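You operate a simulated robot arm through the tools that you are given. There is no shell and no other tool.

Carry out the task below with a simulated two-armed robot. There is one attempt and no reset: what you move stays moved.

JOB
Fit the shim that the shim card names under the black tab.
Fine: the tilter lies flat, locked out; loosen the tab's knob, swing the tab aside and back, tighten the knob. Where these are worked on the way, their far stop is far enough and under half their travel is too little: black tab.

Only the result counts: the job must be done as asked and must still hold three seconds after the hand-in. Knocking over, shifting, dropping, spilling or breaking anything else fails it.

ROBOT AND FRAMES
Two 6-joint arms with fingered hands on one trunk that stands fixed in place. Base frame: the origin is at the foot of the trunk, x ahead of it, y to its left, z up; the work surface is at about z = 450. Lengths are in mm, angles in degrees, forces in N, time in s.
The left shoulder is at [50, 170, 685], the right one opposite. With the tool pointing down near the work surface each hand reaches from about 500 to 780 mm from the base axis, measured 20 degrees to its own side. Payload 3.5 kg a hand.
The TCP of each hand is the grasp point between the finger pads, 26 mm short of the fingertips. In the tool frame z runs along the fingers and y along their closing line. The gripper opens to 132 mm; its body begins 73 mm behind the TCP. The gripper is a hand of 3 fingers: y runs from the thumb to the fingers, the wrist lies at [0, 0, -234] in the tool frame.
Orientation is that of the tool frame in the base frame, as a unit quaternion [w, x, y, z]. With the fingers straight down and closing along the base's y, the tool's x points along the base's -x, its y along +y and its z along -z.

CONTROLS
- The arms move only by the tool play_rows. It takes "left_increments", "right_increments" or both (then of equal length, played together; a hand with none holds still); each is text: rows parted by semicolons, each of 6 numbers parted by spaces: the shift along the tool's x, y, z in mm, then the turn, a rotation vector about the tool's x, y, z in rad. In form: dx dy dz rx ry rz; .... A call has 1 to 20 rows; each row is the pose to reach, as a shift and turn from the pose commanded when the call began, along the tool's axes at that moment. Rows are played at 5 a second. More than 50 mm and 8.6 degrees between two rows, and nothing of the call is played. Where a pose cannot be reached the arm comes as near as it can. A force on the tool above 40 N (or 10 N above the force at the start of the call, whichever is more), or a blocked arm, ends the call early, and 0.2 s more pass. In this call time passes only in rows, and 0.2 s behind the last. It gives the time, the measured TCP pose, the force on the tool (base axes), the opening and the grip force at its end, in the units of the frame above (readings bear some noise), with the torque about the TCP (base axes, N m) and any sound that the robot's microphone picked up.
- Cameras (640 x 400 px; columns grow to the right, rows downward): "scene" is now at [40.1, 6.6, 1275.9]; the picture's right is [0.07, -1.00, 0.00], its down [-0.74, -0.05, -0.68] and it looks along [0.67, 0.05, -0.74] (base axes); focal length 374 px, centre (320, 200). "left" rides on the left gripper at [-62, 3, -92] in its tool frame; the picture's right is [-0.05, -1.00, 0.00], its down [0.83, -0.04, -0.56] and it looks along [0.55, -0.03, 0.83] (tool axes); focal length 230 px, centre (320, 200). "right" rides on the right gripper at [62, 3, -92] in its tool frame; the picture's right is [-0.05, 1.00, 0.00], its down [-0.83, -0.04, -0.56] and it looks along [-0.55, -0.03, 0.83] (tool axes); focal length 230 px, centre (320, 200). There is no depth. A picture from a camera that has moved, and an enlarged one, comes with that camera's place and axes in the base frame and with its lens.
- grab_frame(camera): a new picture of that camera. The clock stands still meanwhile.
- slide_trunk(by): slides the trunk up (or, below 0, down) by that many mm; the arms and the scene camera ride with it, the base frame stays. It gives what a move gives, with no picture.
- finger_targets(finger1, finger2, thumb_bend, hand): sets how far each is bent, from 0 (flat) to 100 (curled in); at 30 the hand is open as for a grip, at 70 the pads meet at the TCP. One left out holds its place. A second passes; each finger stops where it meets its share of the squeeze, and holds until it gets a number again. It is the only way to open and close the hand. It gives what a move gives, with no picture; readings hold the bend of each and the force on the fingers (four entries, about 0 where the hand has none), thumb and palm.
- aim_head(pan, tilt): turns the head with the scene camera to pan (to the left, within 86 degrees either way) and tilt (down, from -29 to 69), counted from straight ahead of the robot. It gives what a move gives.
- close_up(camera, box): a new picture of the part [left, top, right, bottom] of that camera's present view, enlarged. The clock stands still meanwhile.
- finish_job(): hands the job in; it is judged then, once.

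Nothing tells you positions but the pictures and the camera data. Unless the task says otherwise, let go and move clear before handing in.

The tools are called after ">>>" as a command line: name --argument value ..., lists and objects as JSON in quotes. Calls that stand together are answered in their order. play_rows: Moves the arms, as the interface text tells. Its arguments: {"type":"object","properties":{"left_increments":{"type":"string"},"right_increments":{"type":"string"}},"required":[]} The other tools are called the same way: slide_trunk (by) moves the trunk up or down; finger_targets (finger1, finger2, thumb_bend, hand) moves the fingers one by one; aim_head (pan, tilt) turns the head that bears the scene camera; grab_frame (camera) takes a picture; close_up (camera, box) takes an enlarged picture of a part of a camera's view; finish_job () hands the job in.

At the start:

```text
t: 0.0
left_position: [606.5, 261.7, 840.5]
left_orientation: [0.0, 0.0, 1.0, 0.0]
left_force: [0.0, -0.1, 0.7]
left_wrist_torque: [-0.01, 0.01, 0.01]
left_grip_width: 131.8
left_finger_force: 0.3
left_shape: jaw
left_bend: [30.0, 30.0, 30.0]
left_finger forces: [0.0, 0.0, 0.0, 0.1, 0.0, 0.1]
right_position: [614.1, -268.7, 829.8]
right_orientation: [0.0, 0.0, 1.0, 0.0]
right_force: [0.6, 0.3, -0.7]
right_wrist_torque: [-0.04, 0.0, -0.02]
right_grip_width: 132.0
right_finger_force: 0.1
right_shape: jaw
right_bend: [30.0, 30.0, 30.0]
right_finger forces: [0.0, 0.0, 0.1, 0.0, 0.0, 0.0]
trunk travel left (down, up): [-300.0, 410.0]
head pan, tilt (commanded): [4.3, 47.5]
```

scene: 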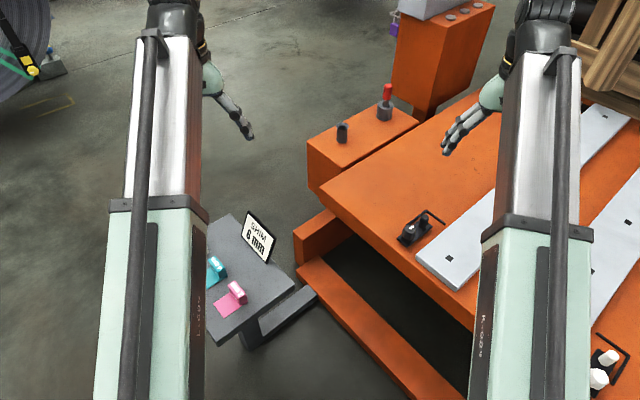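
right: 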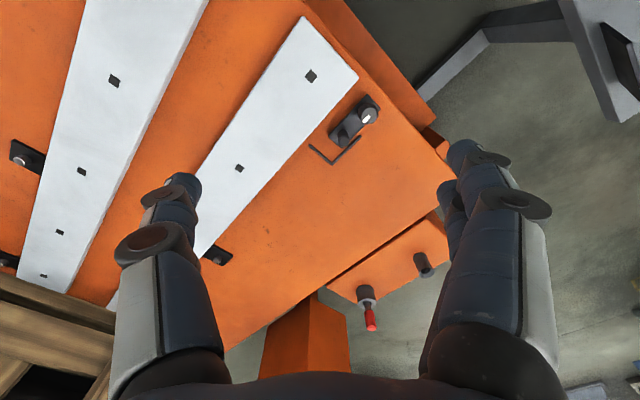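
left: 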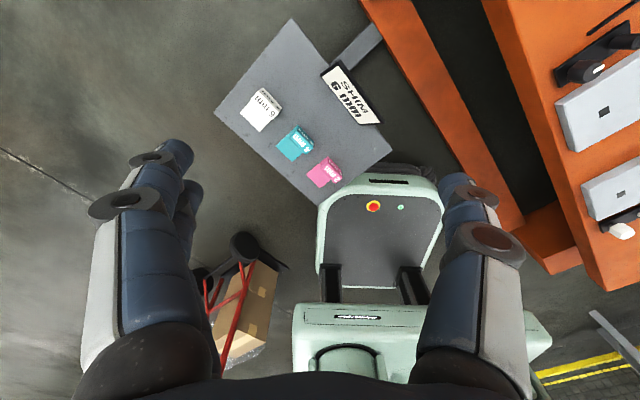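

I see an orange tilter with black and white tab clamps and a grey side shelf carrying a card ("SHIM 6 mm") and three shims (white, teal, pink). First I'll look closer at everything.

>>> close_up --camera "scene" --box '[200, 200, 310, 350]'

>>> close_up --camera "scene" --box '[380, 190, 460, 260]'

>>> close_up --camera "left" --box '[210, 40, 400, 220]'

>>> close_up --camera "right" --box '[280, 70, 400, 180]'

>>> close_up --camera "left" --box '[530, 0, 640, 260]'

```text
2.67 times, centred on (255, 275) of scene
camera zoom: at [40.1, 6.6, 1275.9], right [0.07, -1.0, 0.0], down [-0.74, -0.05, -0.68], along [0.67, 0.05, -0.74], focal length 997 px, centre (493, 0)
```

zoom: 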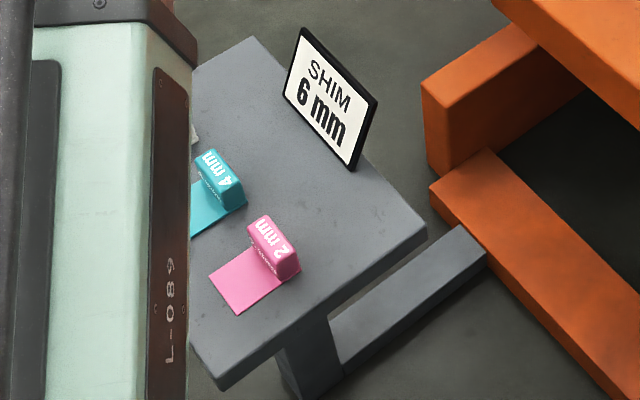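

```text
5.71 times, centred on (420, 225) of scene
camera zoom: at [40.1, 6.6, 1275.9], right [0.07, -1.0, 0.0], down [-0.74, -0.05, -0.68], along [0.67, 0.05, -0.74], focal length 2136 px, centre (-251, 57)
```

zoom: 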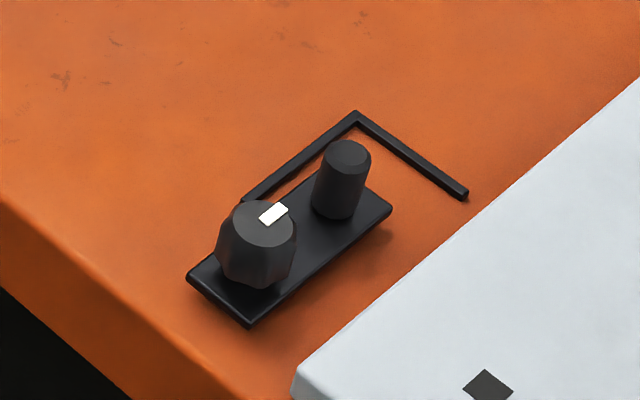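

```text
2.22 times, centred on (305, 130) of left
camera zoom: at [669.5, 263.9, 934.1], right [0.05, -1.0, 0.0], down [-0.83, -0.04, 0.56], along [-0.55, -0.03, -0.83], focal length 511 px, centre (353, 356)
```

zoom: 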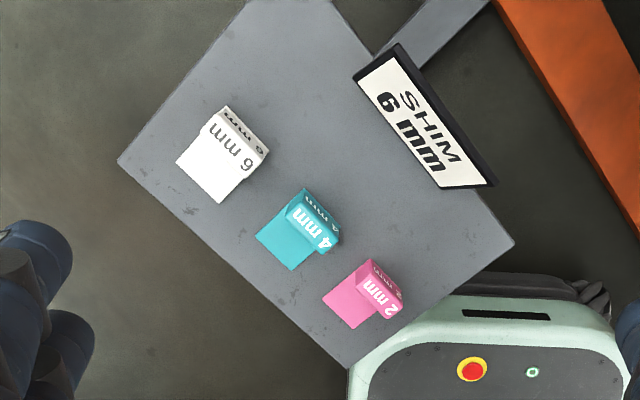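

```text
3.64 times, centred on (340, 125) of right
camera zoom: at [551.4, -264.8, 923.3], right [0.05, 1.0, 0.0], down [0.83, -0.04, 0.56], along [0.55, -0.03, -0.83], focal length 837 px, centre (247, 473)
```

zoom: 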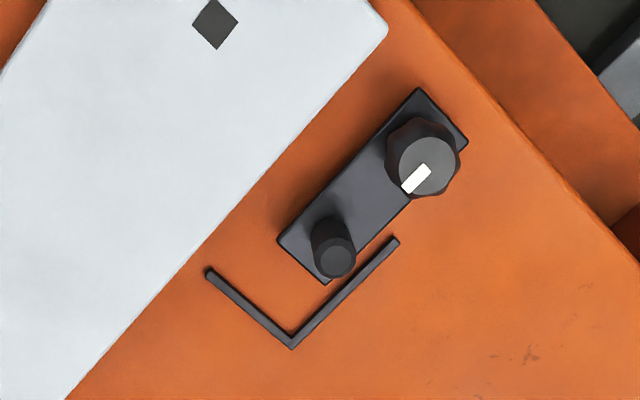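

```text
1.54 times, centred on (585, 130) of left
camera zoom: at [669.5, 263.9, 934.1], right [0.05, -1.0, 0.0], down [-0.83, -0.04, 0.56], along [-0.55, -0.03, -0.83], focal length 354 px, centre (-88, 308)
```

zoom: 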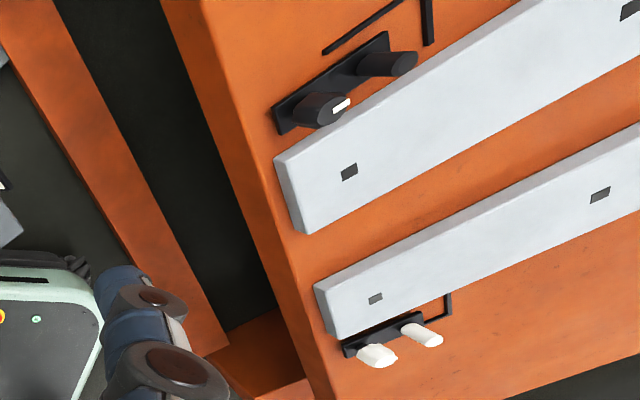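

The card names the 6 mm shim (white, on the left shelf); the black tab appears to be the one near [680, -205] with a black knob and a post. I'll look at the other tabs and the area around before moving.

>>> close_up --camera "right" --box '[0, 100, 320, 300]'

>>> close_up --camera "scene" --box '[300, 0, 500, 180]'

>>> close_up --camera "scene" --box '[560, 320, 640, 400]'

>>> close_up --camera "left" --box '[230, 70, 350, 200]'

```text
2.00 times, centred on (160, 200) of right
camera zoom: at [551.4, -264.8, 923.3], right [0.05, 1.0, 0.0], down [0.83, -0.04, 0.56], along [0.55, -0.03, -0.83], focal length 460 px, centre (640, 200)
```

zoom: 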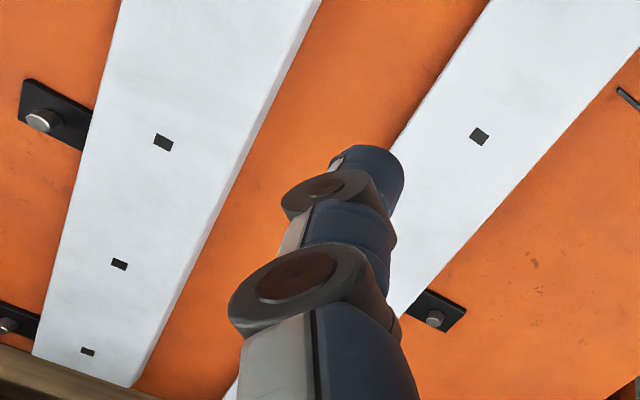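

```text
2.22 times, centred on (400, 90) of scene
camera zoom: at [40.1, 6.6, 1275.9], right [0.07, -1.0, 0.0], down [-0.74, -0.05, -0.68], along [0.67, 0.05, -0.74], focal length 830 px, centre (142, 444)
```

zoom: 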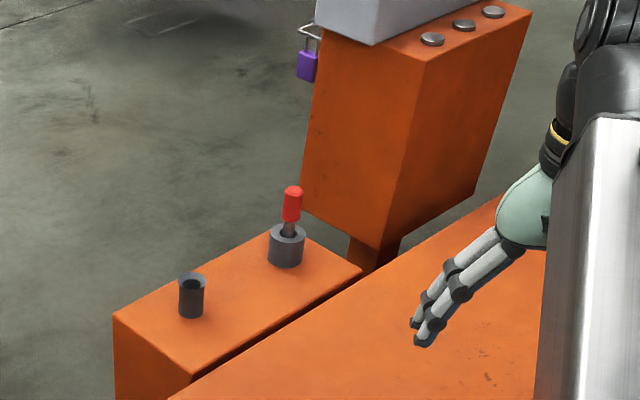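

```text
5.00 times, centred on (600, 360) of scene
camera zoom: at [40.1, 6.6, 1275.9], right [0.07, -1.0, 0.0], down [-0.74, -0.05, -0.68], along [0.67, 0.05, -0.74], focal length 1869 px, centre (-1080, -600)
```

zoom: 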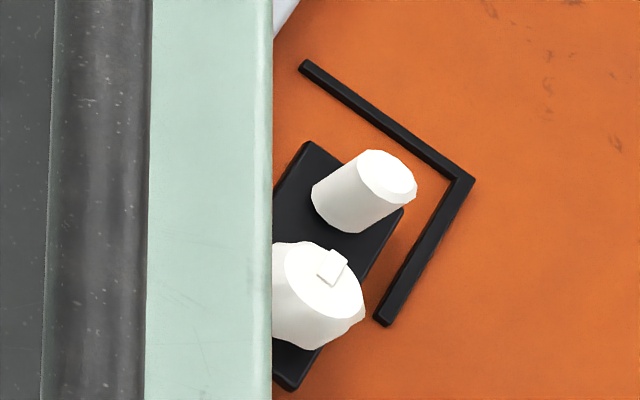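

```text
3.08 times, centred on (290, 135) of left
camera zoom: at [669.5, 263.9, 934.1], right [0.05, -1.0, 0.0], down [-0.83, -0.04, 0.56], along [-0.55, -0.03, -0.83], focal length 708 px, centre (412, 400)
```

zoom: 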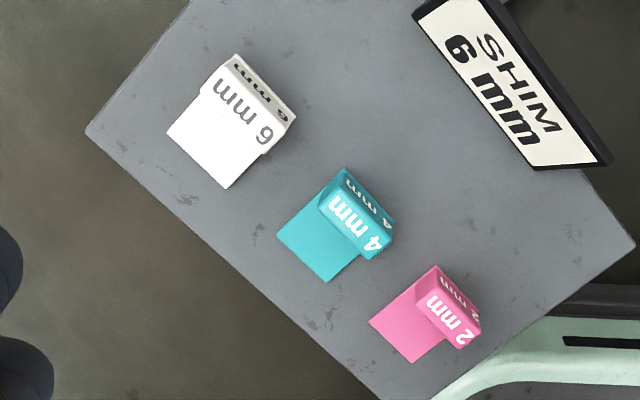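

The white-knobbed tab, the fixed tabs and the 4/2 mm shims are distractors; the black tab has an L-fence at its free end, with a gap next to it for the shim's grip block. I'll move both hands down over their work areas for closer views, staying well clear above.

>>> play_rows --left_increments "0 21 42 0 0 0; 0 42 84 0 0 0; 0 63 126 0 0 0; 0 84 168 0 0 0; 0 105 210 0 0 0; 0 127 250 0 0 0" --right_increments "0 10 38 0 0 0; 0 20 76 0 0 0; 0 30 114 0 0 0; 0 40 152 0 0 0; 0 51 190 0 0 0; 0 63 225 0 0 0"

```text
t: 1.4
left_position: [610.0, 389.7, 590.4]
left_orientation: [0.0, 0.0, 1.0, 0.001]
left_force: [-0.6, -0.7, 0.1]
left_wrist_torque: [0.01, 0.01, 0.0]
left_grip_width: 131.6
left_finger_force: 0.0
left_shape: jaw
left_bend: [30.0, 30.0, 30.0]
left_finger forces: [0.0, 0.0, 0.0, 0.0, 0.1, 0.0]
right_position: [613.0, -204.3, 605.5]
right_orientation: [0.0, 0.0, 1.0, 0.001]
right_force: [-0.9, -0.4, 0.4]
right_wrist_torque: [0.03, 0.0, 0.02]
right_grip_width: 131.9
right_finger_force: 0.0
right_shape: jaw
right_bend: [30.0, 30.0, 30.0]
right_finger forces: [0.1, 0.0, 0.0, 0.1, 0.1, 0.0]
trunk travel left (down, up): [-300.0, 410.0]
head pan, tilt (commanded): [4.3, 47.5]
```

Both hands are in place above their areas; now I look with all cameras.

>>> grab_frame --camera "left"

>>> grab_frame --camera "right"

>>> grab_frame --camera "scene"

>>> close_up --camera "right" --box '[230, 50, 430, 250]'

>>> close_up --camera "left" --box '[230, 100, 430, 300]'

```text
taken
camera left: at [671.5, 393.0, 684.3], right [0.05, -1.0, 0.0], down [-0.83, -0.04, 0.55], along [-0.55, -0.03, -0.83], focal length 230 px, centre (320, 200)
```

left: 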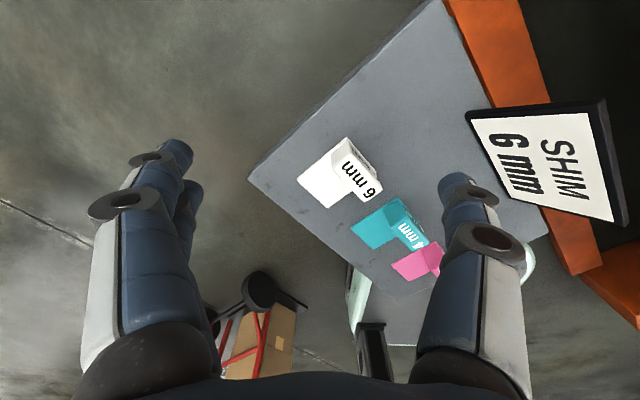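

```text
taken
camera right: at [551.2, -201.0, 698.3], right [0.05, 1.0, 0.0], down [0.83, -0.04, 0.56], along [0.55, -0.03, -0.83], focal length 230 px, centre (320, 200)
```

right: 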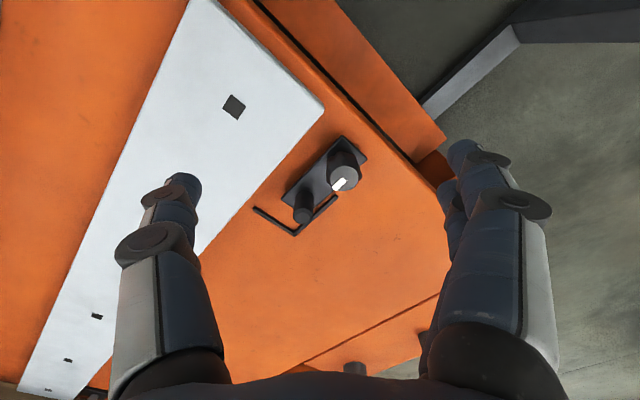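

```text
taken
camera scene: at [40.1, 6.5, 1276.0], right [0.07, -1.0, 0.0], down [-0.74, -0.05, -0.68], along [0.67, 0.05, -0.74], focal length 374 px, centre (320, 200)
```

scene: 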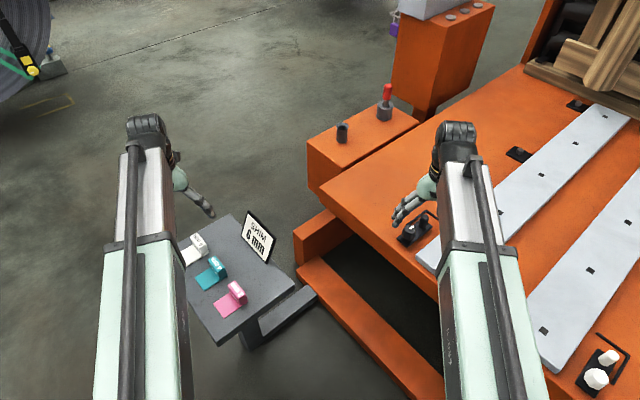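

```text
2.00 times, centred on (330, 150) of right
camera zoom: at [551.2, -201.0, 698.3], right [0.05, 1.0, 0.0], down [0.83, -0.04, 0.56], along [0.55, -0.03, -0.83], focal length 460 px, centre (300, 300)
```

zoom: 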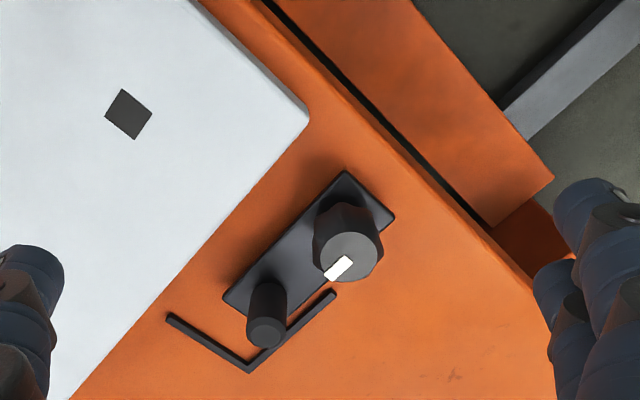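

```text
2.00 times, centred on (330, 200) of left
camera zoom: at [671.5, 393.0, 684.3], right [0.05, -1.0, 0.0], down [-0.83, -0.04, 0.55], along [-0.55, -0.03, -0.83], focal length 460 px, centre (300, 200)
```

zoom: 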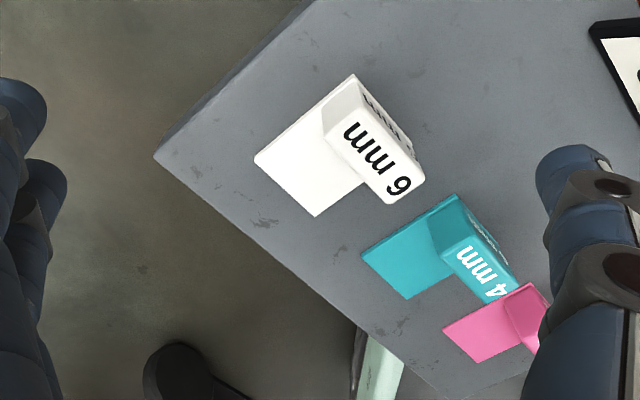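

The 6 mm shim has a plate with a raised grip block whose back faces the card; I want sharper detail of both before touching.

>>> close_up --camera "left" --box '[290, 125, 390, 215]'

>>> close_up --camera "right" --box '[245, 125, 375, 245]'

>>> close_up --camera "scene" --box '[170, 220, 260, 320]'

```text
4.44 times, centred on (340, 170) of left
camera zoom: at [671.5, 393.0, 684.3], right [0.05, -1.0, 0.0], down [-0.83, -0.04, 0.55], along [-0.55, -0.03, -0.83], focal length 1022 px, centre (231, 333)
```

zoom: 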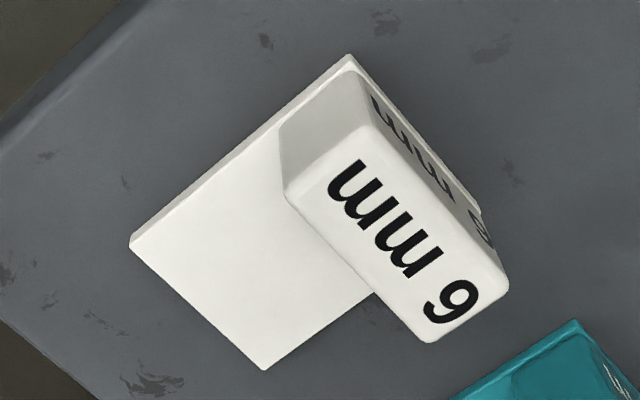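

```text
3.33 times, centred on (310, 185) of right
camera zoom: at [551.2, -201.0, 698.3], right [0.05, 1.0, 0.0], down [0.83, -0.04, 0.56], along [0.55, -0.03, -0.83], focal length 767 px, centre (353, 250)
```

zoom: 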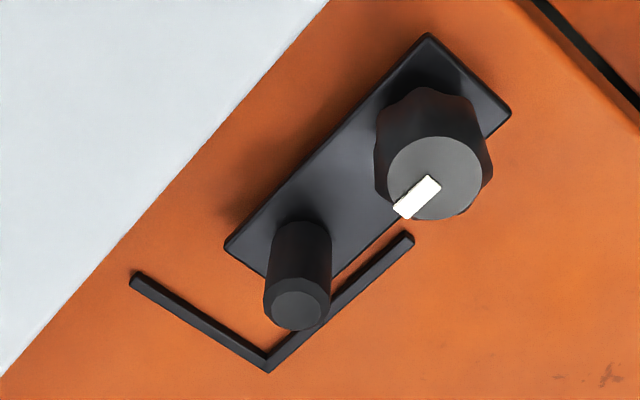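

```text
4.00 times, centred on (215, 270) of scene
camera zoom: at [40.1, 6.5, 1276.0], right [0.07, -1.0, 0.0], down [-0.74, -0.05, -0.68], along [0.67, 0.05, -0.74], focal length 1495 px, centre (740, -80)
```

zoom: 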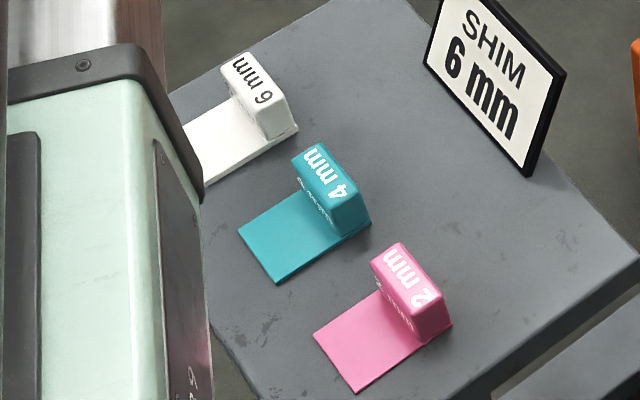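

The shim has the same yaw as its seat needs (its block toward +x,−y), and the black tab's knob (top ≈ [656,-183,505]) points along the tab toward the post (≈ [701,-226,503]). I'll pre-shape the right hand narrower so it fits around the knob, and look at it.

>>> finger_targets --hand "right" --finger1 48 --finger2 48 --thumb_bend 48

>>> grab_frame --camera "right"

>>> close_up --camera "scene" --box '[360, 100, 500, 270]'

```text
t: 2.4
left_position: [610.4, 389.7, 591.0]
left_orientation: [0.0, 0.0, 1.0, 0.0]
left_force: [0.3, 0.5, -0.6]
left_wrist_torque: [-0.03, 0.01, 0.0]
left_grip_width: 131.8
left_finger_force: 0.1
left_shape: jaw
left_bend: [30.0, 30.0, 30.0]
left_finger forces: [0.0, 0.0, 0.0, 0.0, 0.0, 0.0]
right_position: [612.3, -203.8, 605.3]
right_orientation: [0.0, 0.0, 1.0, 0.0]
right_force: [0.4, 0.3, -0.3]
right_wrist_torque: [0.02, 0.0, 0.01]
right_grip_width: 75.2
right_finger_force: 0.1
right_shape: fingers
right_bend: [48.0, 48.0, 48.0]
right_finger forces: [0.1, 0.1, 0.1, 0.0, 0.0, 0.0]
trunk travel left (down, up): [-300.0, 410.0]
head pan, tilt (commanded): [4.3, 47.5]
```

```text
taken
camera right: at [551.3, -201.1, 698.8], right [0.05, 1.0, 0.0], down [0.83, -0.04, 0.56], along [0.55, -0.03, -0.83], focal length 230 px, centre (320, 200)
```

right: 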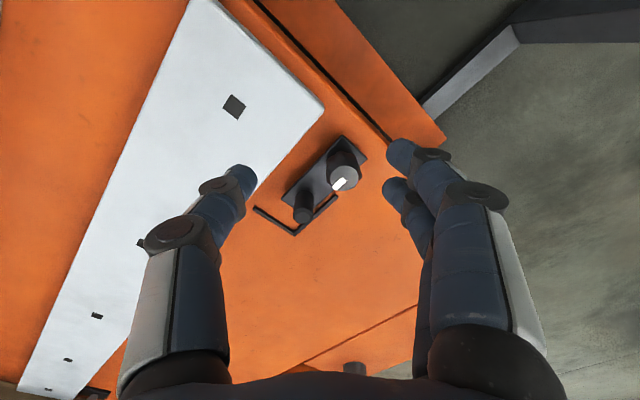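

```text
2.35 times, centred on (430, 185) of scene
camera zoom: at [40.1, 6.6, 1275.9], right [0.07, -1.0, 0.0], down [-0.74, -0.05, -0.68], along [0.67, 0.05, -0.74], focal length 879 px, centre (61, 235)
```

zoom: 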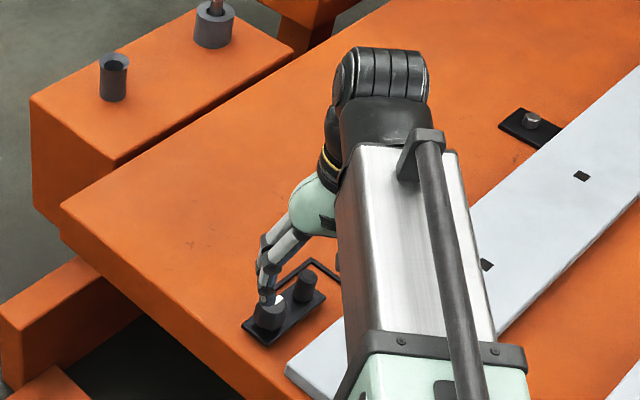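

The thumb and two fingers can straddle the knob. I'll move the right hand above the knob, turning it so the fingers close across the tab (clear of post and rail), stopping about 9 mm above the knob top.

>>> play_rows --right_increments "-7.3 3.5 11 0 0 0.129; -14.6 7 22 0 0 0.258; -21.9 10.5 33 0 0 0.3875; -29.1 14 44 0 0 0.517; -36.4 17.6 55 0 0 0.646; -43.7 21.1 65 0 0 0.775; -43.7 21.1 65 0 0 0.775"

>>> grab_frame --camera "right"

>>> close_up --camera "scene" --box '[360, 150, 480, 270]'

```text
t: 4.0
left_position: [608.9, 390.8, 590.9]
left_orientation: [0.0, 0.0, 1.0, 0.0]
left_force: [0.6, -0.6, -0.2]
left_wrist_torque: [0.02, 0.01, -0.03]
left_grip_width: 131.9
left_finger_force: 0.1
left_shape: jaw
left_bend: [30.0, 30.0, 30.0]
left_finger forces: [0.0, 0.0, 0.0, 0.0, 0.1, 0.0]
right_position: [657.9, -184.0, 540.8]
right_orientation: [0.001, 0.379, 0.925, 0.0]
right_force: [-0.1, -0.7, 0.5]
right_wrist_torque: [-0.01, -0.01, 0.01]
right_grip_width: 75.2
right_finger_force: 0.0
right_shape: fingers
right_bend: [48.0, 48.0, 48.0]
right_finger forces: [0.0, 0.1, 0.0, 0.0, 0.1, 0.0]
trunk travel left (down, up): [-300.0, 410.0]
head pan, tilt (commanded): [4.3, 47.5]
```

```text
taken
camera right: at [615.6, -138.3, 633.7], right [0.74, 0.68, 0.0], down [0.56, -0.61, 0.56], along [0.38, -0.41, -0.83], focal length 230 px, centre (320, 200)
```

right: 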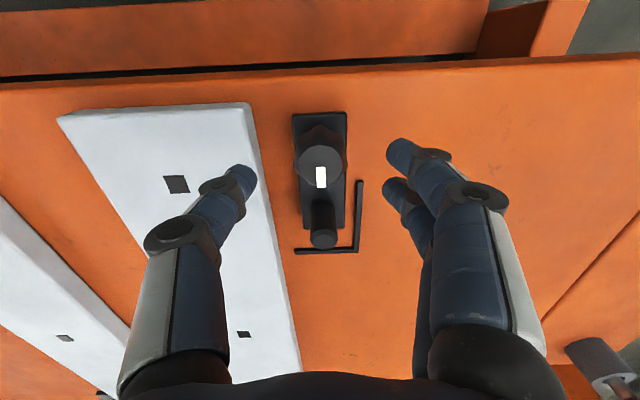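

```text
3.33 times, centred on (420, 210) of scene
camera zoom: at [40.2, 6.6, 1275.9], right [0.07, -1.0, 0.0], down [-0.74, -0.05, -0.68], along [0.67, 0.05, -0.74], focal length 1246 px, centre (-13, 167)
```

zoom: 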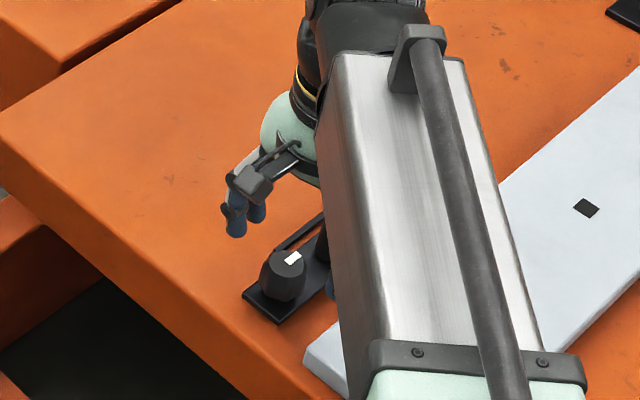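

The hand is centred over the knob sideways; I check the fore-aft offset with an enlarged view.

>>> close_up --camera "right" --box '[260, 90, 400, 270]'

```text
2.22 times, centred on (330, 180) of right
camera zoom: at [615.6, -138.3, 633.7], right [0.74, 0.68, 0.0], down [0.56, -0.61, 0.56], along [0.38, -0.41, -0.83], focal length 511 px, centre (298, 244)
```

zoom: 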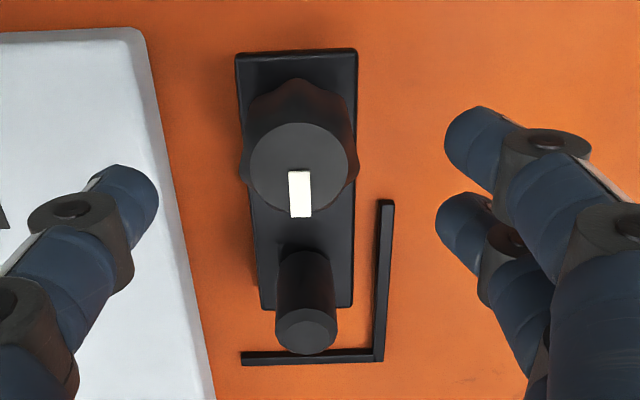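

The knob sits directly under the hand (within ~2 mm), and the tab, L-fence and rail geometry is now clear. I descend so the pads straddle the knob.

>>> play_rows --right_increments "0 0 12 0 0 0; 0 0 24 0 0 0; 0 0 36 0 0 0; 0 0 44 0 0 0; 0 0 44 0 0 0"

>>> grab_frame --camera "right"

```text
t: 5.0
left_position: [609.5, 391.3, 593.1]
left_orientation: [0.0, 0.0, 1.0, -0.001]
left_force: [0.4, -0.2, 0.4]
left_wrist_torque: [0.01, 0.0, 0.01]
left_grip_width: 132.2
left_finger_force: 0.1
left_shape: jaw
left_bend: [30.0, 30.0, 30.0]
left_finger forces: [0.0, 0.0, 0.1, 0.0, 0.1, 0.0]
right_position: [658.6, -181.9, 505.9]
right_orientation: [0.005, 0.377, 0.926, 0.0]
right_force: [-1.7, 4.4, 20.7]
right_wrist_torque: [-0.62, 0.93, -0.3]
right_grip_width: 78.0
right_finger_force: 10.7
right_shape: fingers
right_bend: [48.0, 48.0, 48.0]
right_finger forces: [0.0, 0.0, 0.0, 0.0, 21.4, 0.2]
trunk travel left (down, up): [-300.0, 410.0]
head pan, tilt (commanded): [4.3, 47.5]
stopped in row 4 (right hand): the force on the tool passed its limit at 48 N (the readings are from after the stop); the commanded pose is now the measured one
```

```text
taken
camera right: at [616.0, -136.5, 598.7], right [0.73, 0.68, 0.01], down [0.56, -0.61, 0.56], along [0.38, -0.41, -0.83], focal length 230 px, centre (320, 200)
```

right: 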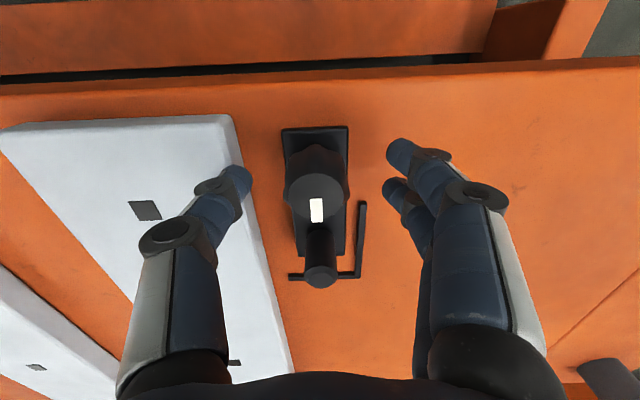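

The thumb came down on the white rail's edge (rail top ≈ 478). I back off upward and narrow the thumb before trying again.

>>> play_rows --right_increments "0 0 -10 0 0 0; 0 0 -25 0 0 0; 0 0 -30 0 0 0"

>>> finger_targets --hand "right" --finger1 54 --finger2 54 --thumb_bend 56

>>> close_up --camera "right" --box '[200, 90, 440, 270]'

```text
t: 5.8
left_position: [610.4, 390.0, 591.1]
left_orientation: [-0.001, -0.001, 1.0, 0.001]
left_force: [0.7, -0.2, -0.1]
left_wrist_torque: [-0.01, 0.01, 0.03]
left_grip_width: 132.2
left_finger_force: 0.1
left_shape: jaw
left_bend: [30.0, 30.0, 30.0]
left_finger forces: [0.0, 0.1, 0.0, 0.0, 0.1, 0.1]
right_position: [658.7, -183.0, 532.8]
right_orientation: [0.003, 0.378, 0.926, 0.001]
right_force: [0.6, -0.1, 0.6]
right_wrist_torque: [-0.03, -0.02, -0.02]
right_grip_width: 75.3
right_finger_force: 0.1
right_shape: fingers
right_bend: [48.0, 48.0, 48.0]
right_finger forces: [0.0, 0.0, 0.0, 0.0, 0.0, 0.1]
trunk travel left (down, up): [-300.0, 410.0]
head pan, tilt (commanded): [4.3, 47.5]
```

```text
t: 6.8
left_position: [609.7, 390.7, 592.4]
left_orientation: [0.0, 0.0, 1.0, 0.0]
left_force: [-0.6, 0.4, -0.1]
left_wrist_torque: [0.01, -0.01, -0.02]
left_grip_width: 132.0
left_finger_force: 0.1
left_shape: jaw
left_bend: [30.0, 30.0, 30.0]
left_finger forces: [0.1, 0.0, 0.0, 0.1, 0.0, 0.1]
right_position: [659.5, -182.9, 533.1]
right_orientation: [0.003, 0.378, 0.926, 0.001]
right_force: [-0.3, -1.0, 0.6]
right_wrist_torque: [0.04, -0.02, 0.0]
right_grip_width: 51.7
right_finger_force: 0.0
right_shape: fingers
right_bend: [54.0, 54.0, 56.0]
right_finger forces: [0.1, 0.1, 0.1, 0.1, 0.1, 0.0]
trunk travel left (down, up): [-300.0, 410.0]
head pan, tilt (commanded): [4.3, 47.5]
```

```text
2.22 times, centred on (320, 180) of right
camera zoom: at [616.3, -137.1, 625.7], right [0.74, 0.68, 0.0], down [0.56, -0.61, 0.56], along [0.38, -0.41, -0.83], focal length 511 px, centre (320, 244)
```

zoom: 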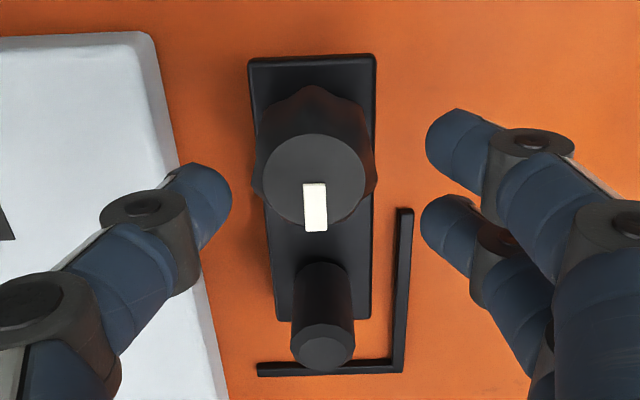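

The thumb now clears the rail. I shift 2 mm to centre on the knob and descend again.

>>> play_rows --right_increments "0 -2 10 0 0 0; 0 -2 20 0 0 0; 0 -2 29 0 0 0; 0 -2 37 0 0 0; 0 -2 37 0 0 0"

>>> grab_frame --camera "right"

```text
t: 8.0
left_position: [610.1, 389.6, 592.4]
left_orientation: [0.0, 0.0, 1.0, 0.0]
left_force: [-0.3, -1.1, 0.5]
left_wrist_torque: [0.03, 0.0, 0.01]
left_grip_width: 132.1
left_finger_force: 0.1
left_shape: jaw
left_bend: [30.0, 30.0, 30.0]
left_finger forces: [0.0, 0.1, 0.1, 0.0, 0.0, 0.0]
right_position: [657.6, -185.6, 497.9]
right_orientation: [0.002, 0.378, 0.926, 0.001]
right_force: [0.2, 0.3, -0.1]
right_wrist_torque: [0.01, 0.05, -0.04]
right_grip_width: 52.0
right_finger_force: 0.0
right_shape: fingers
right_bend: [54.0, 54.0, 56.0]
right_finger forces: [0.1, 0.0, 0.0, 0.1, 0.0, 0.1]
trunk travel left (down, up): [-300.0, 410.0]
head pan, tilt (commanded): [4.3, 47.5]
```

```text
taken
camera right: at [615.0, -138.9, 588.2], right [0.74, 0.68, 0.0], down [0.56, -0.61, 0.56], along [0.38, -0.41, -0.83], focal length 230 px, centre (320, 200)
```

right: 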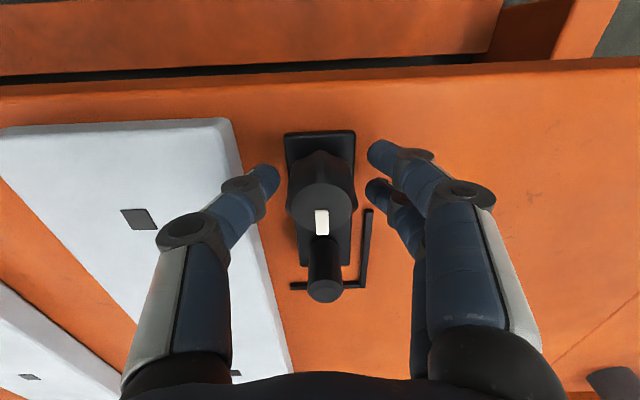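

The knob is centred between the pads. I close on it.

>>> finger_targets --hand "right" --finger1 70 --finger2 70 --thumb_bend 70

>>> close_up --camera "right" --box '[220, 100, 420, 300]'

```text
t: 9.0
left_position: [609.8, 390.2, 591.7]
left_orientation: [0.0, 0.001, 1.0, 0.0]
left_force: [-0.5, -0.4, 0.1]
left_wrist_torque: [-0.03, 0.02, 0.02]
left_grip_width: 132.1
left_finger_force: 0.0
left_shape: jaw
left_bend: [30.0, 30.0, 30.0]
left_finger forces: [0.1, 0.1, 0.0, 0.0, 0.0, 0.0]
right_position: [659.0, -184.7, 495.7]
right_orientation: [0.002, 0.377, 0.926, 0.001]
right_force: [-1.0, -0.4, -5.0]
right_wrist_torque: [0.13, -0.08, -0.03]
right_grip_width: 28.8
right_finger_force: 11.6
right_shape: fingers
right_bend: [62.0, 62.0, 65.0]
right_finger forces: [7.4, 5.1, 0.0, 0.1, 11.2, 0.0]
trunk travel left (down, up): [-300.0, 410.0]
head pan, tilt (commanded): [4.3, 47.5]
```

```text
2.00 times, centred on (320, 200) of right
camera zoom: at [615.1, -138.9, 588.2], right [0.74, 0.68, 0.0], down [0.56, -0.61, 0.56], along [0.38, -0.41, -0.83], focal length 460 px, centre (320, 200)
```

zoom: 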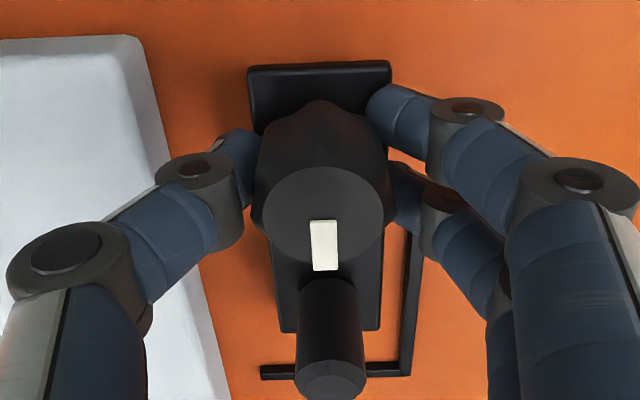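

All three digits hold the knob. I try turning it counter-clockwise (from above) by about 40° to loosen it.

>>> play_rows --right_increments "0 0 0 0 0 -0.1; 0 0 0 0 0 -0.2; 0 0 0 0 0 -0.3; 0 0 0 0 0 -0.4; 0 0 0 0 0 -0.5; 0 0 0 0 0 -0.6; 0 0 0 0 0 -0.7; 0 0 0 0 0 -0.7"

>>> close_up --camera "right" --box '[220, 100, 420, 300]'

>>> close_up --camera "scene" --box '[360, 170, 480, 270]'

```text
t: 10.8
left_position: [608.8, 391.9, 591.4]
left_orientation: [0.001, 0.0, 1.0, -0.001]
left_force: [0.5, -0.1, 0.5]
left_wrist_torque: [-0.02, 0.02, 0.01]
left_grip_width: 131.9
left_finger_force: 0.1
left_shape: jaw
left_bend: [30.0, 30.0, 30.0]
left_finger forces: [0.0, 0.0, 0.0, 0.1, 0.1, 0.0]
right_position: [656.4, -185.2, 496.1]
right_orientation: [0.001, 0.036, 0.999, 0.0]
right_force: [5.1, 5.2, 4.4]
right_wrist_torque: [0.21, 0.0, 0.01]
right_grip_width: 36.4
right_finger_force: 24.7
right_shape: fingers
right_bend: [59.0, 64.0, 65.0]
right_finger forces: [12.7, 27.0, 0.1, 0.0, 10.6, 0.0]
trunk travel left (down, up): [-300.0, 410.0]
head pan, tilt (commanded): [4.3, 47.5]
```

```text
2.00 times, centred on (320, 200) of right
camera zoom: at [594.8, -176.4, 588.8], right [0.12, 0.99, 0.0], down [0.82, -0.1, 0.56], along [0.55, -0.07, -0.83], focal length 460 px, centre (320, 200)
```

zoom: 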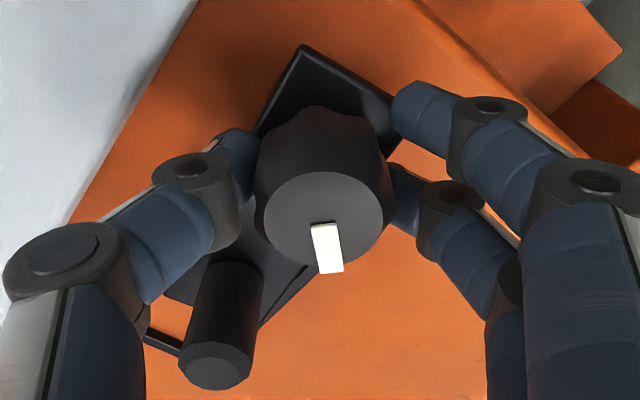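

```text
4.00 times, centred on (420, 220) of scene
camera zoom: at [39.9, 6.9, 1276.0], right [0.07, -1.0, 0.0], down [-0.74, -0.05, -0.68], along [0.67, 0.05, -0.74], focal length 1495 px, centre (-80, 120)
```

zoom: 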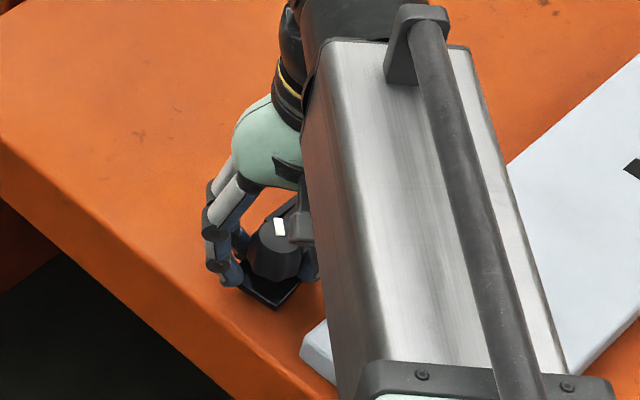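

The knob turns with the hand and with little torque; no stop or sound yet. I continue turning counter-clockwise.

>>> play_rows --right_increments "0 0 0 0 0 -0.1; 0 0 0 0 0 -0.2; 0 0 0 0 0 -0.3; 0 0 0 0 0 -0.4; 0 0 0 0 0 -0.5; 0 0 0 0 0 -0.6; 0 0 0 0 0 -0.7; 0 0 0 0 0 -0.8; 0 0 0 0 0 -0.8"

>>> close_up --camera "right" --box '[220, 100, 420, 300]'

```text
t: 12.1
left_position: [609.2, 389.6, 592.1]
left_orientation: [0.001, 0.0, 1.0, 0.0]
left_force: [0.0, -0.2, 0.0]
left_wrist_torque: [-0.01, 0.02, 0.0]
left_grip_width: 131.9
left_finger_force: 0.1
left_shape: jaw
left_bend: [30.0, 30.0, 30.0]
left_finger forces: [0.1, 0.1, 0.1, 0.0, 0.1, 0.1]
right_position: [652.3, -187.5, 496.5]
right_orientation: [-0.006, -0.221, 0.975, -0.002]
right_force: [-11.1, -3.1, 9.4]
right_wrist_torque: [-0.04, 0.29, 0.02]
right_grip_width: 28.8
right_finger_force: 24.5
right_shape: fingers
right_bend: [63.0, 65.0, 65.0]
right_finger forces: [7.7, 29.3, 0.0, 0.0, 11.8, 0.1]
trunk travel left (down, up): [-300.0, 410.0]
head pan, tilt (commanded): [4.3, 47.5]
stopped in row 6 (right hand): the force on the tool passed its limit at 41 N (the readings are from after the stop); the commanded pose is now the measured one
```

```text
2.00 times, centred on (320, 200) of right
camera zoom: at [596.1, -210.7, 589.7], right [-0.39, 0.92, 0.0], down [0.77, 0.32, 0.55], along [0.51, 0.21, -0.84], focal length 460 px, centre (320, 200)
```

zoom: 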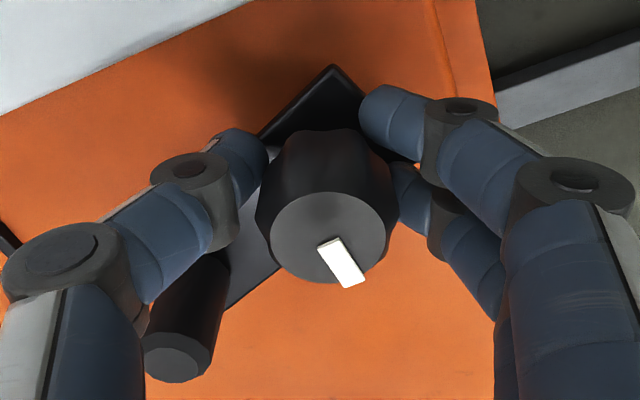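

The stop came because the thumb met the tab's post; the knob pointer has already turned about 85–90°. I release, back away from the post and look at the knob.

>>> finger_targets --hand "right" --finger1 54 --finger2 54 --thumb_bend 58

>>> close_up --camera "right" --box '[220, 100, 420, 300]'

```text
t: 13.1
left_position: [609.1, 391.0, 591.7]
left_orientation: [0.0, 0.0, 1.0, 0.001]
left_force: [0.3, 0.0, -0.2]
left_wrist_torque: [-0.03, -0.01, 0.02]
left_grip_width: 131.9
left_finger_force: 0.1
left_shape: jaw
left_bend: [30.0, 30.0, 30.0]
left_finger forces: [0.0, 0.0, 0.0, 0.0, 0.0, 0.0]
right_position: [653.6, -187.5, 496.4]
right_orientation: [-0.002, -0.221, 0.975, 0.0]
right_force: [0.6, -2.8, 18.7]
right_wrist_torque: [0.4, -0.03, 0.0]
right_grip_width: 49.0
right_finger_force: 11.0
right_shape: fingers
right_bend: [54.0, 64.0, 57.0]
right_finger forces: [0.1, 22.0, 0.0, 0.0, 0.2, 0.1]
trunk travel left (down, up): [-300.0, 410.0]
head pan, tilt (commanded): [4.3, 47.5]
```

```text
2.00 times, centred on (320, 200) of right
camera zoom: at [597.0, -210.1, 589.8], right [-0.39, 0.92, 0.0], down [0.77, 0.32, 0.55], along [0.51, 0.21, -0.83], focal length 460 px, centre (320, 200)
```

zoom: 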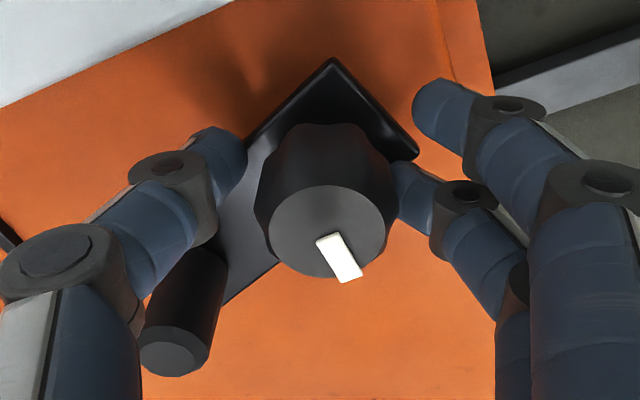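

Finger 2's tip is pressing on the tab's top as it opens; I lift straight up to free everything, then look.

>>> play_rows --right_increments "0 0 -5 0 0 0; 0 0 -12 0 0 0; 0 0 -25 0 0 0; 0 0 -40 0 0 0; 0 0 -40 0 0 0"

>>> grab_frame --camera "right"

>>> close_up --camera "scene" --box '[370, 180, 470, 270]'

```text
t: 14.3
left_position: [609.4, 389.8, 591.2]
left_orientation: [-0.001, 0.0, 1.0, 0.0]
left_force: [-0.8, 0.0, -0.1]
left_wrist_torque: [-0.03, 0.01, -0.02]
left_grip_width: 132.0
left_finger_force: 0.0
left_shape: jaw
left_bend: [30.0, 30.0, 30.0]
left_finger forces: [0.0, 0.0, 0.0, 0.1, 0.0, 0.0]
right_position: [653.9, -188.3, 534.5]
right_orientation: [-0.004, -0.222, 0.975, -0.001]
right_force: [0.3, -0.8, 0.7]
right_wrist_torque: [0.01, -0.01, 0.02]
right_grip_width: 49.1
right_finger_force: 0.0
right_shape: fingers
right_bend: [54.0, 54.0, 57.0]
right_finger forces: [0.0, 0.0, 0.0, 0.1, 0.0, 0.0]
trunk travel left (down, up): [-300.0, 410.0]
head pan, tilt (commanded): [4.3, 47.5]
```

```text
taken
camera right: at [597.0, -211.2, 628.3], right [-0.39, 0.92, 0.0], down [0.77, 0.32, 0.55], along [0.51, 0.21, -0.84], focal length 230 px, centre (320, 200)
```

right: 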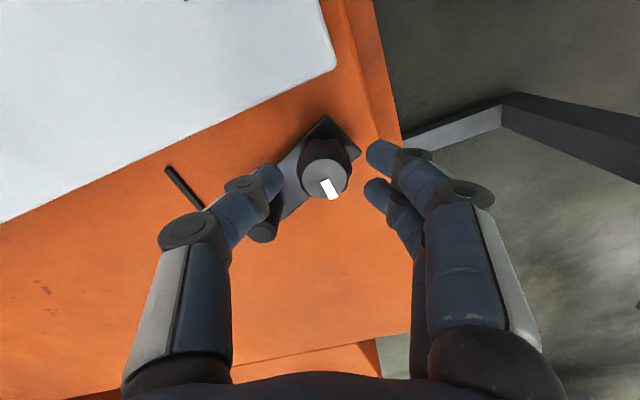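

```text
4.44 times, centred on (420, 225) of scene
camera zoom: at [40.1, 6.6, 1275.9], right [0.07, -1.0, 0.0], down [-0.74, -0.05, -0.68], along [0.67, 0.05, -0.74], focal length 1661 px, centre (-124, 89)
```

zoom: 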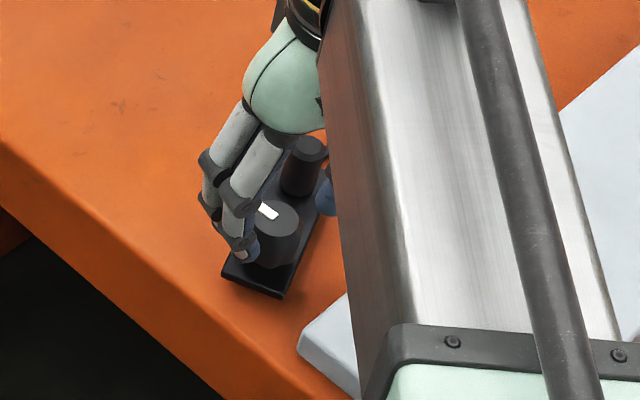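

The knob is loose: the thumb's contact already let the tab swing about 22° counter-clockwise (toward and over the fence arm), so that is its "aside" direction. I'll lift, turn the hand and centre it over the post (≈ [714,-207]) to cage it between thumb and fingers.

>>> play_rows --right_increments "0 0 -10 0 0 0.1; -7 -6 -16 0 0 0.2; -15 -14 -16 0 0 0.32; -23 -22 -16 0 0 0.45; -31 -29 -16 0 0 0.58; -39 -36 -16 0 0 0.71; -45.9 -43.3 -16 0 0 0.838; -45.9 -43.3 -16 0 0 0.838"

>>> grab_frame --camera "right"

>>> close_up --camera "right" --box '[220, 50, 420, 250]'

```text
t: 16.1
left_position: [609.3, 390.2, 591.7]
left_orientation: [0.0, 0.001, 1.0, 0.0]
left_force: [0.2, 0.3, 0.0]
left_wrist_torque: [-0.02, -0.03, -0.02]
left_grip_width: 132.2
left_finger_force: 0.0
left_shape: jaw
left_bend: [30.0, 30.0, 30.0]
left_finger forces: [0.1, 0.0, 0.0, 0.1, 0.0, 0.1]
right_position: [714.7, -206.1, 551.0]
right_orientation: [-0.002, 0.195, 0.981, -0.003]
right_force: [-0.5, -0.4, 0.3]
right_wrist_torque: [-0.03, -0.02, 0.03]
right_grip_width: 48.9
right_finger_force: 0.1
right_shape: fingers
right_bend: [54.0, 54.0, 57.0]
right_finger forces: [0.1, 0.0, 0.0, 0.1, 0.0, 0.1]
trunk travel left (down, up): [-300.0, 410.0]
head pan, tilt (commanded): [4.3, 47.5]
```

```text
taken
camera right: at [658.1, -179.0, 643.9], right [0.43, 0.9, -0.01], down [0.75, -0.36, 0.55], along [0.5, -0.24, -0.83], focal length 230 px, centre (320, 200)
```

right: 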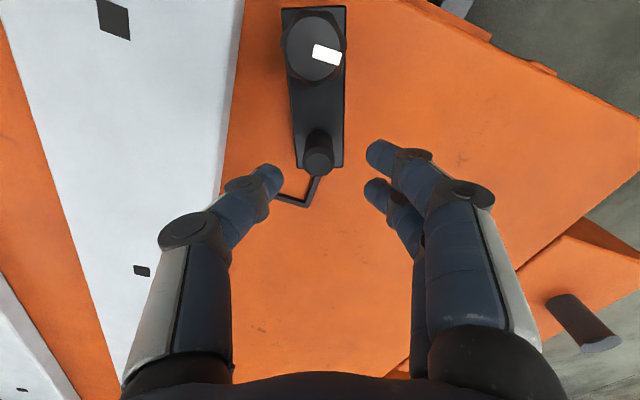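

```text
2.00 times, centred on (320, 150) of right
camera zoom: at [658.1, -179.0, 643.9], right [0.43, 0.9, -0.01], down [0.75, -0.36, 0.55], along [0.5, -0.24, -0.83], focal length 460 px, centre (320, 300)
```

zoom: 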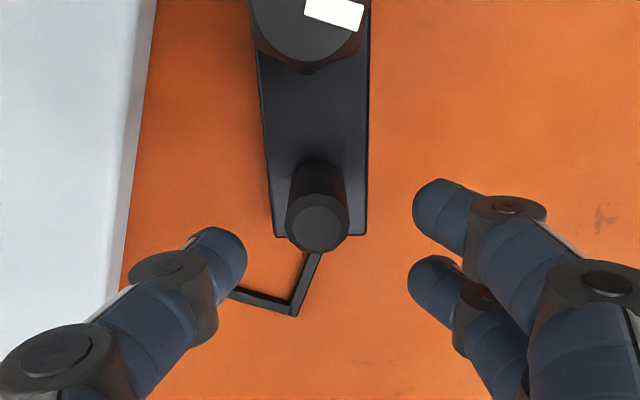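

The hand is aligned with the tab and centred over the post (1.5 mm off). I descend around the post.

>>> play_rows --right_increments "-0.5 -1.5 14 0 0 0; -0.5 -1.5 28 0 0 0; -0.5 -1.5 42 0 0 0; -0.5 -1.5 53 0 0 0; -0.5 -1.5 53 0 0 0"

>>> finger_targets --hand "right" --finger1 62 --finger2 62 --thumb_bend 62

>>> grab_frame --camera "right"

```text
t: 17.3
left_position: [609.8, 389.7, 592.1]
left_orientation: [0.0, 0.001, 1.0, 0.001]
left_force: [0.5, -0.3, -0.2]
left_wrist_torque: [0.02, 0.01, 0.02]
left_grip_width: 132.0
left_finger_force: 0.1
left_shape: jaw
left_bend: [30.0, 30.0, 30.0]
left_finger forces: [0.0, 0.1, 0.0, 0.0, 0.1, 0.0]
right_position: [711.9, -209.0, 497.1]
right_orientation: [-0.003, 0.194, 0.981, -0.002]
right_force: [0.5, 0.0, -0.3]
right_wrist_torque: [0.0, -0.02, 0.0]
right_grip_width: 48.9
right_finger_force: 0.1
right_shape: fingers
right_bend: [54.0, 54.0, 57.0]
right_finger forces: [0.0, 0.1, 0.0, 0.0, 0.0, 0.0]
trunk travel left (down, up): [-300.0, 410.0]
head pan, tilt (commanded): [4.3, 47.5]
```

```text
t: 18.3
left_position: [610.8, 390.4, 591.4]
left_orientation: [0.0, 0.0, 1.0, 0.001]
left_force: [-0.5, -0.3, 0.5]
left_wrist_torque: [0.0, 0.03, -0.01]
left_grip_width: 131.9
left_finger_force: 0.2
left_shape: jaw
left_bend: [30.0, 30.0, 30.0]
left_finger forces: [0.0, 0.0, 0.1, 0.0, 0.0, 0.0]
right_position: [713.6, -208.5, 498.0]
right_orientation: [-0.002, 0.194, 0.981, -0.002]
right_force: [0.1, 0.6, -0.7]
right_wrist_torque: [0.0, 0.04, 0.0]
right_grip_width: 29.4
right_finger_force: 0.1
right_shape: fingers
right_bend: [62.0, 62.0, 62.0]
right_finger forces: [0.0, 0.1, 0.0, 0.0, 0.1, 0.0]
trunk travel left (down, up): [-300.0, 410.0]
head pan, tilt (commanded): [4.3, 47.5]
```

```text
taken
camera right: at [658.4, -181.3, 590.8], right [0.43, 0.9, -0.01], down [0.76, -0.35, 0.55], along [0.5, -0.24, -0.83], focal length 230 px, centre (320, 200)
```

right: 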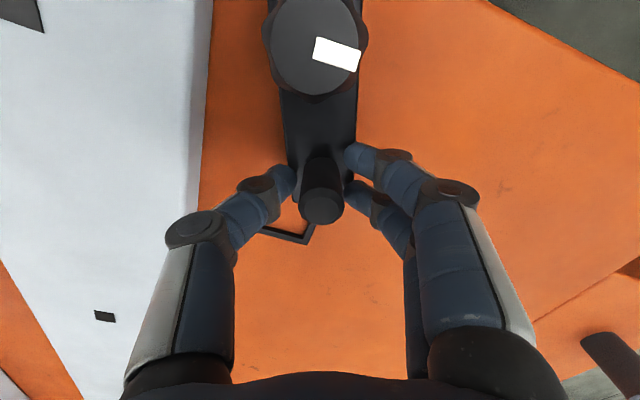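

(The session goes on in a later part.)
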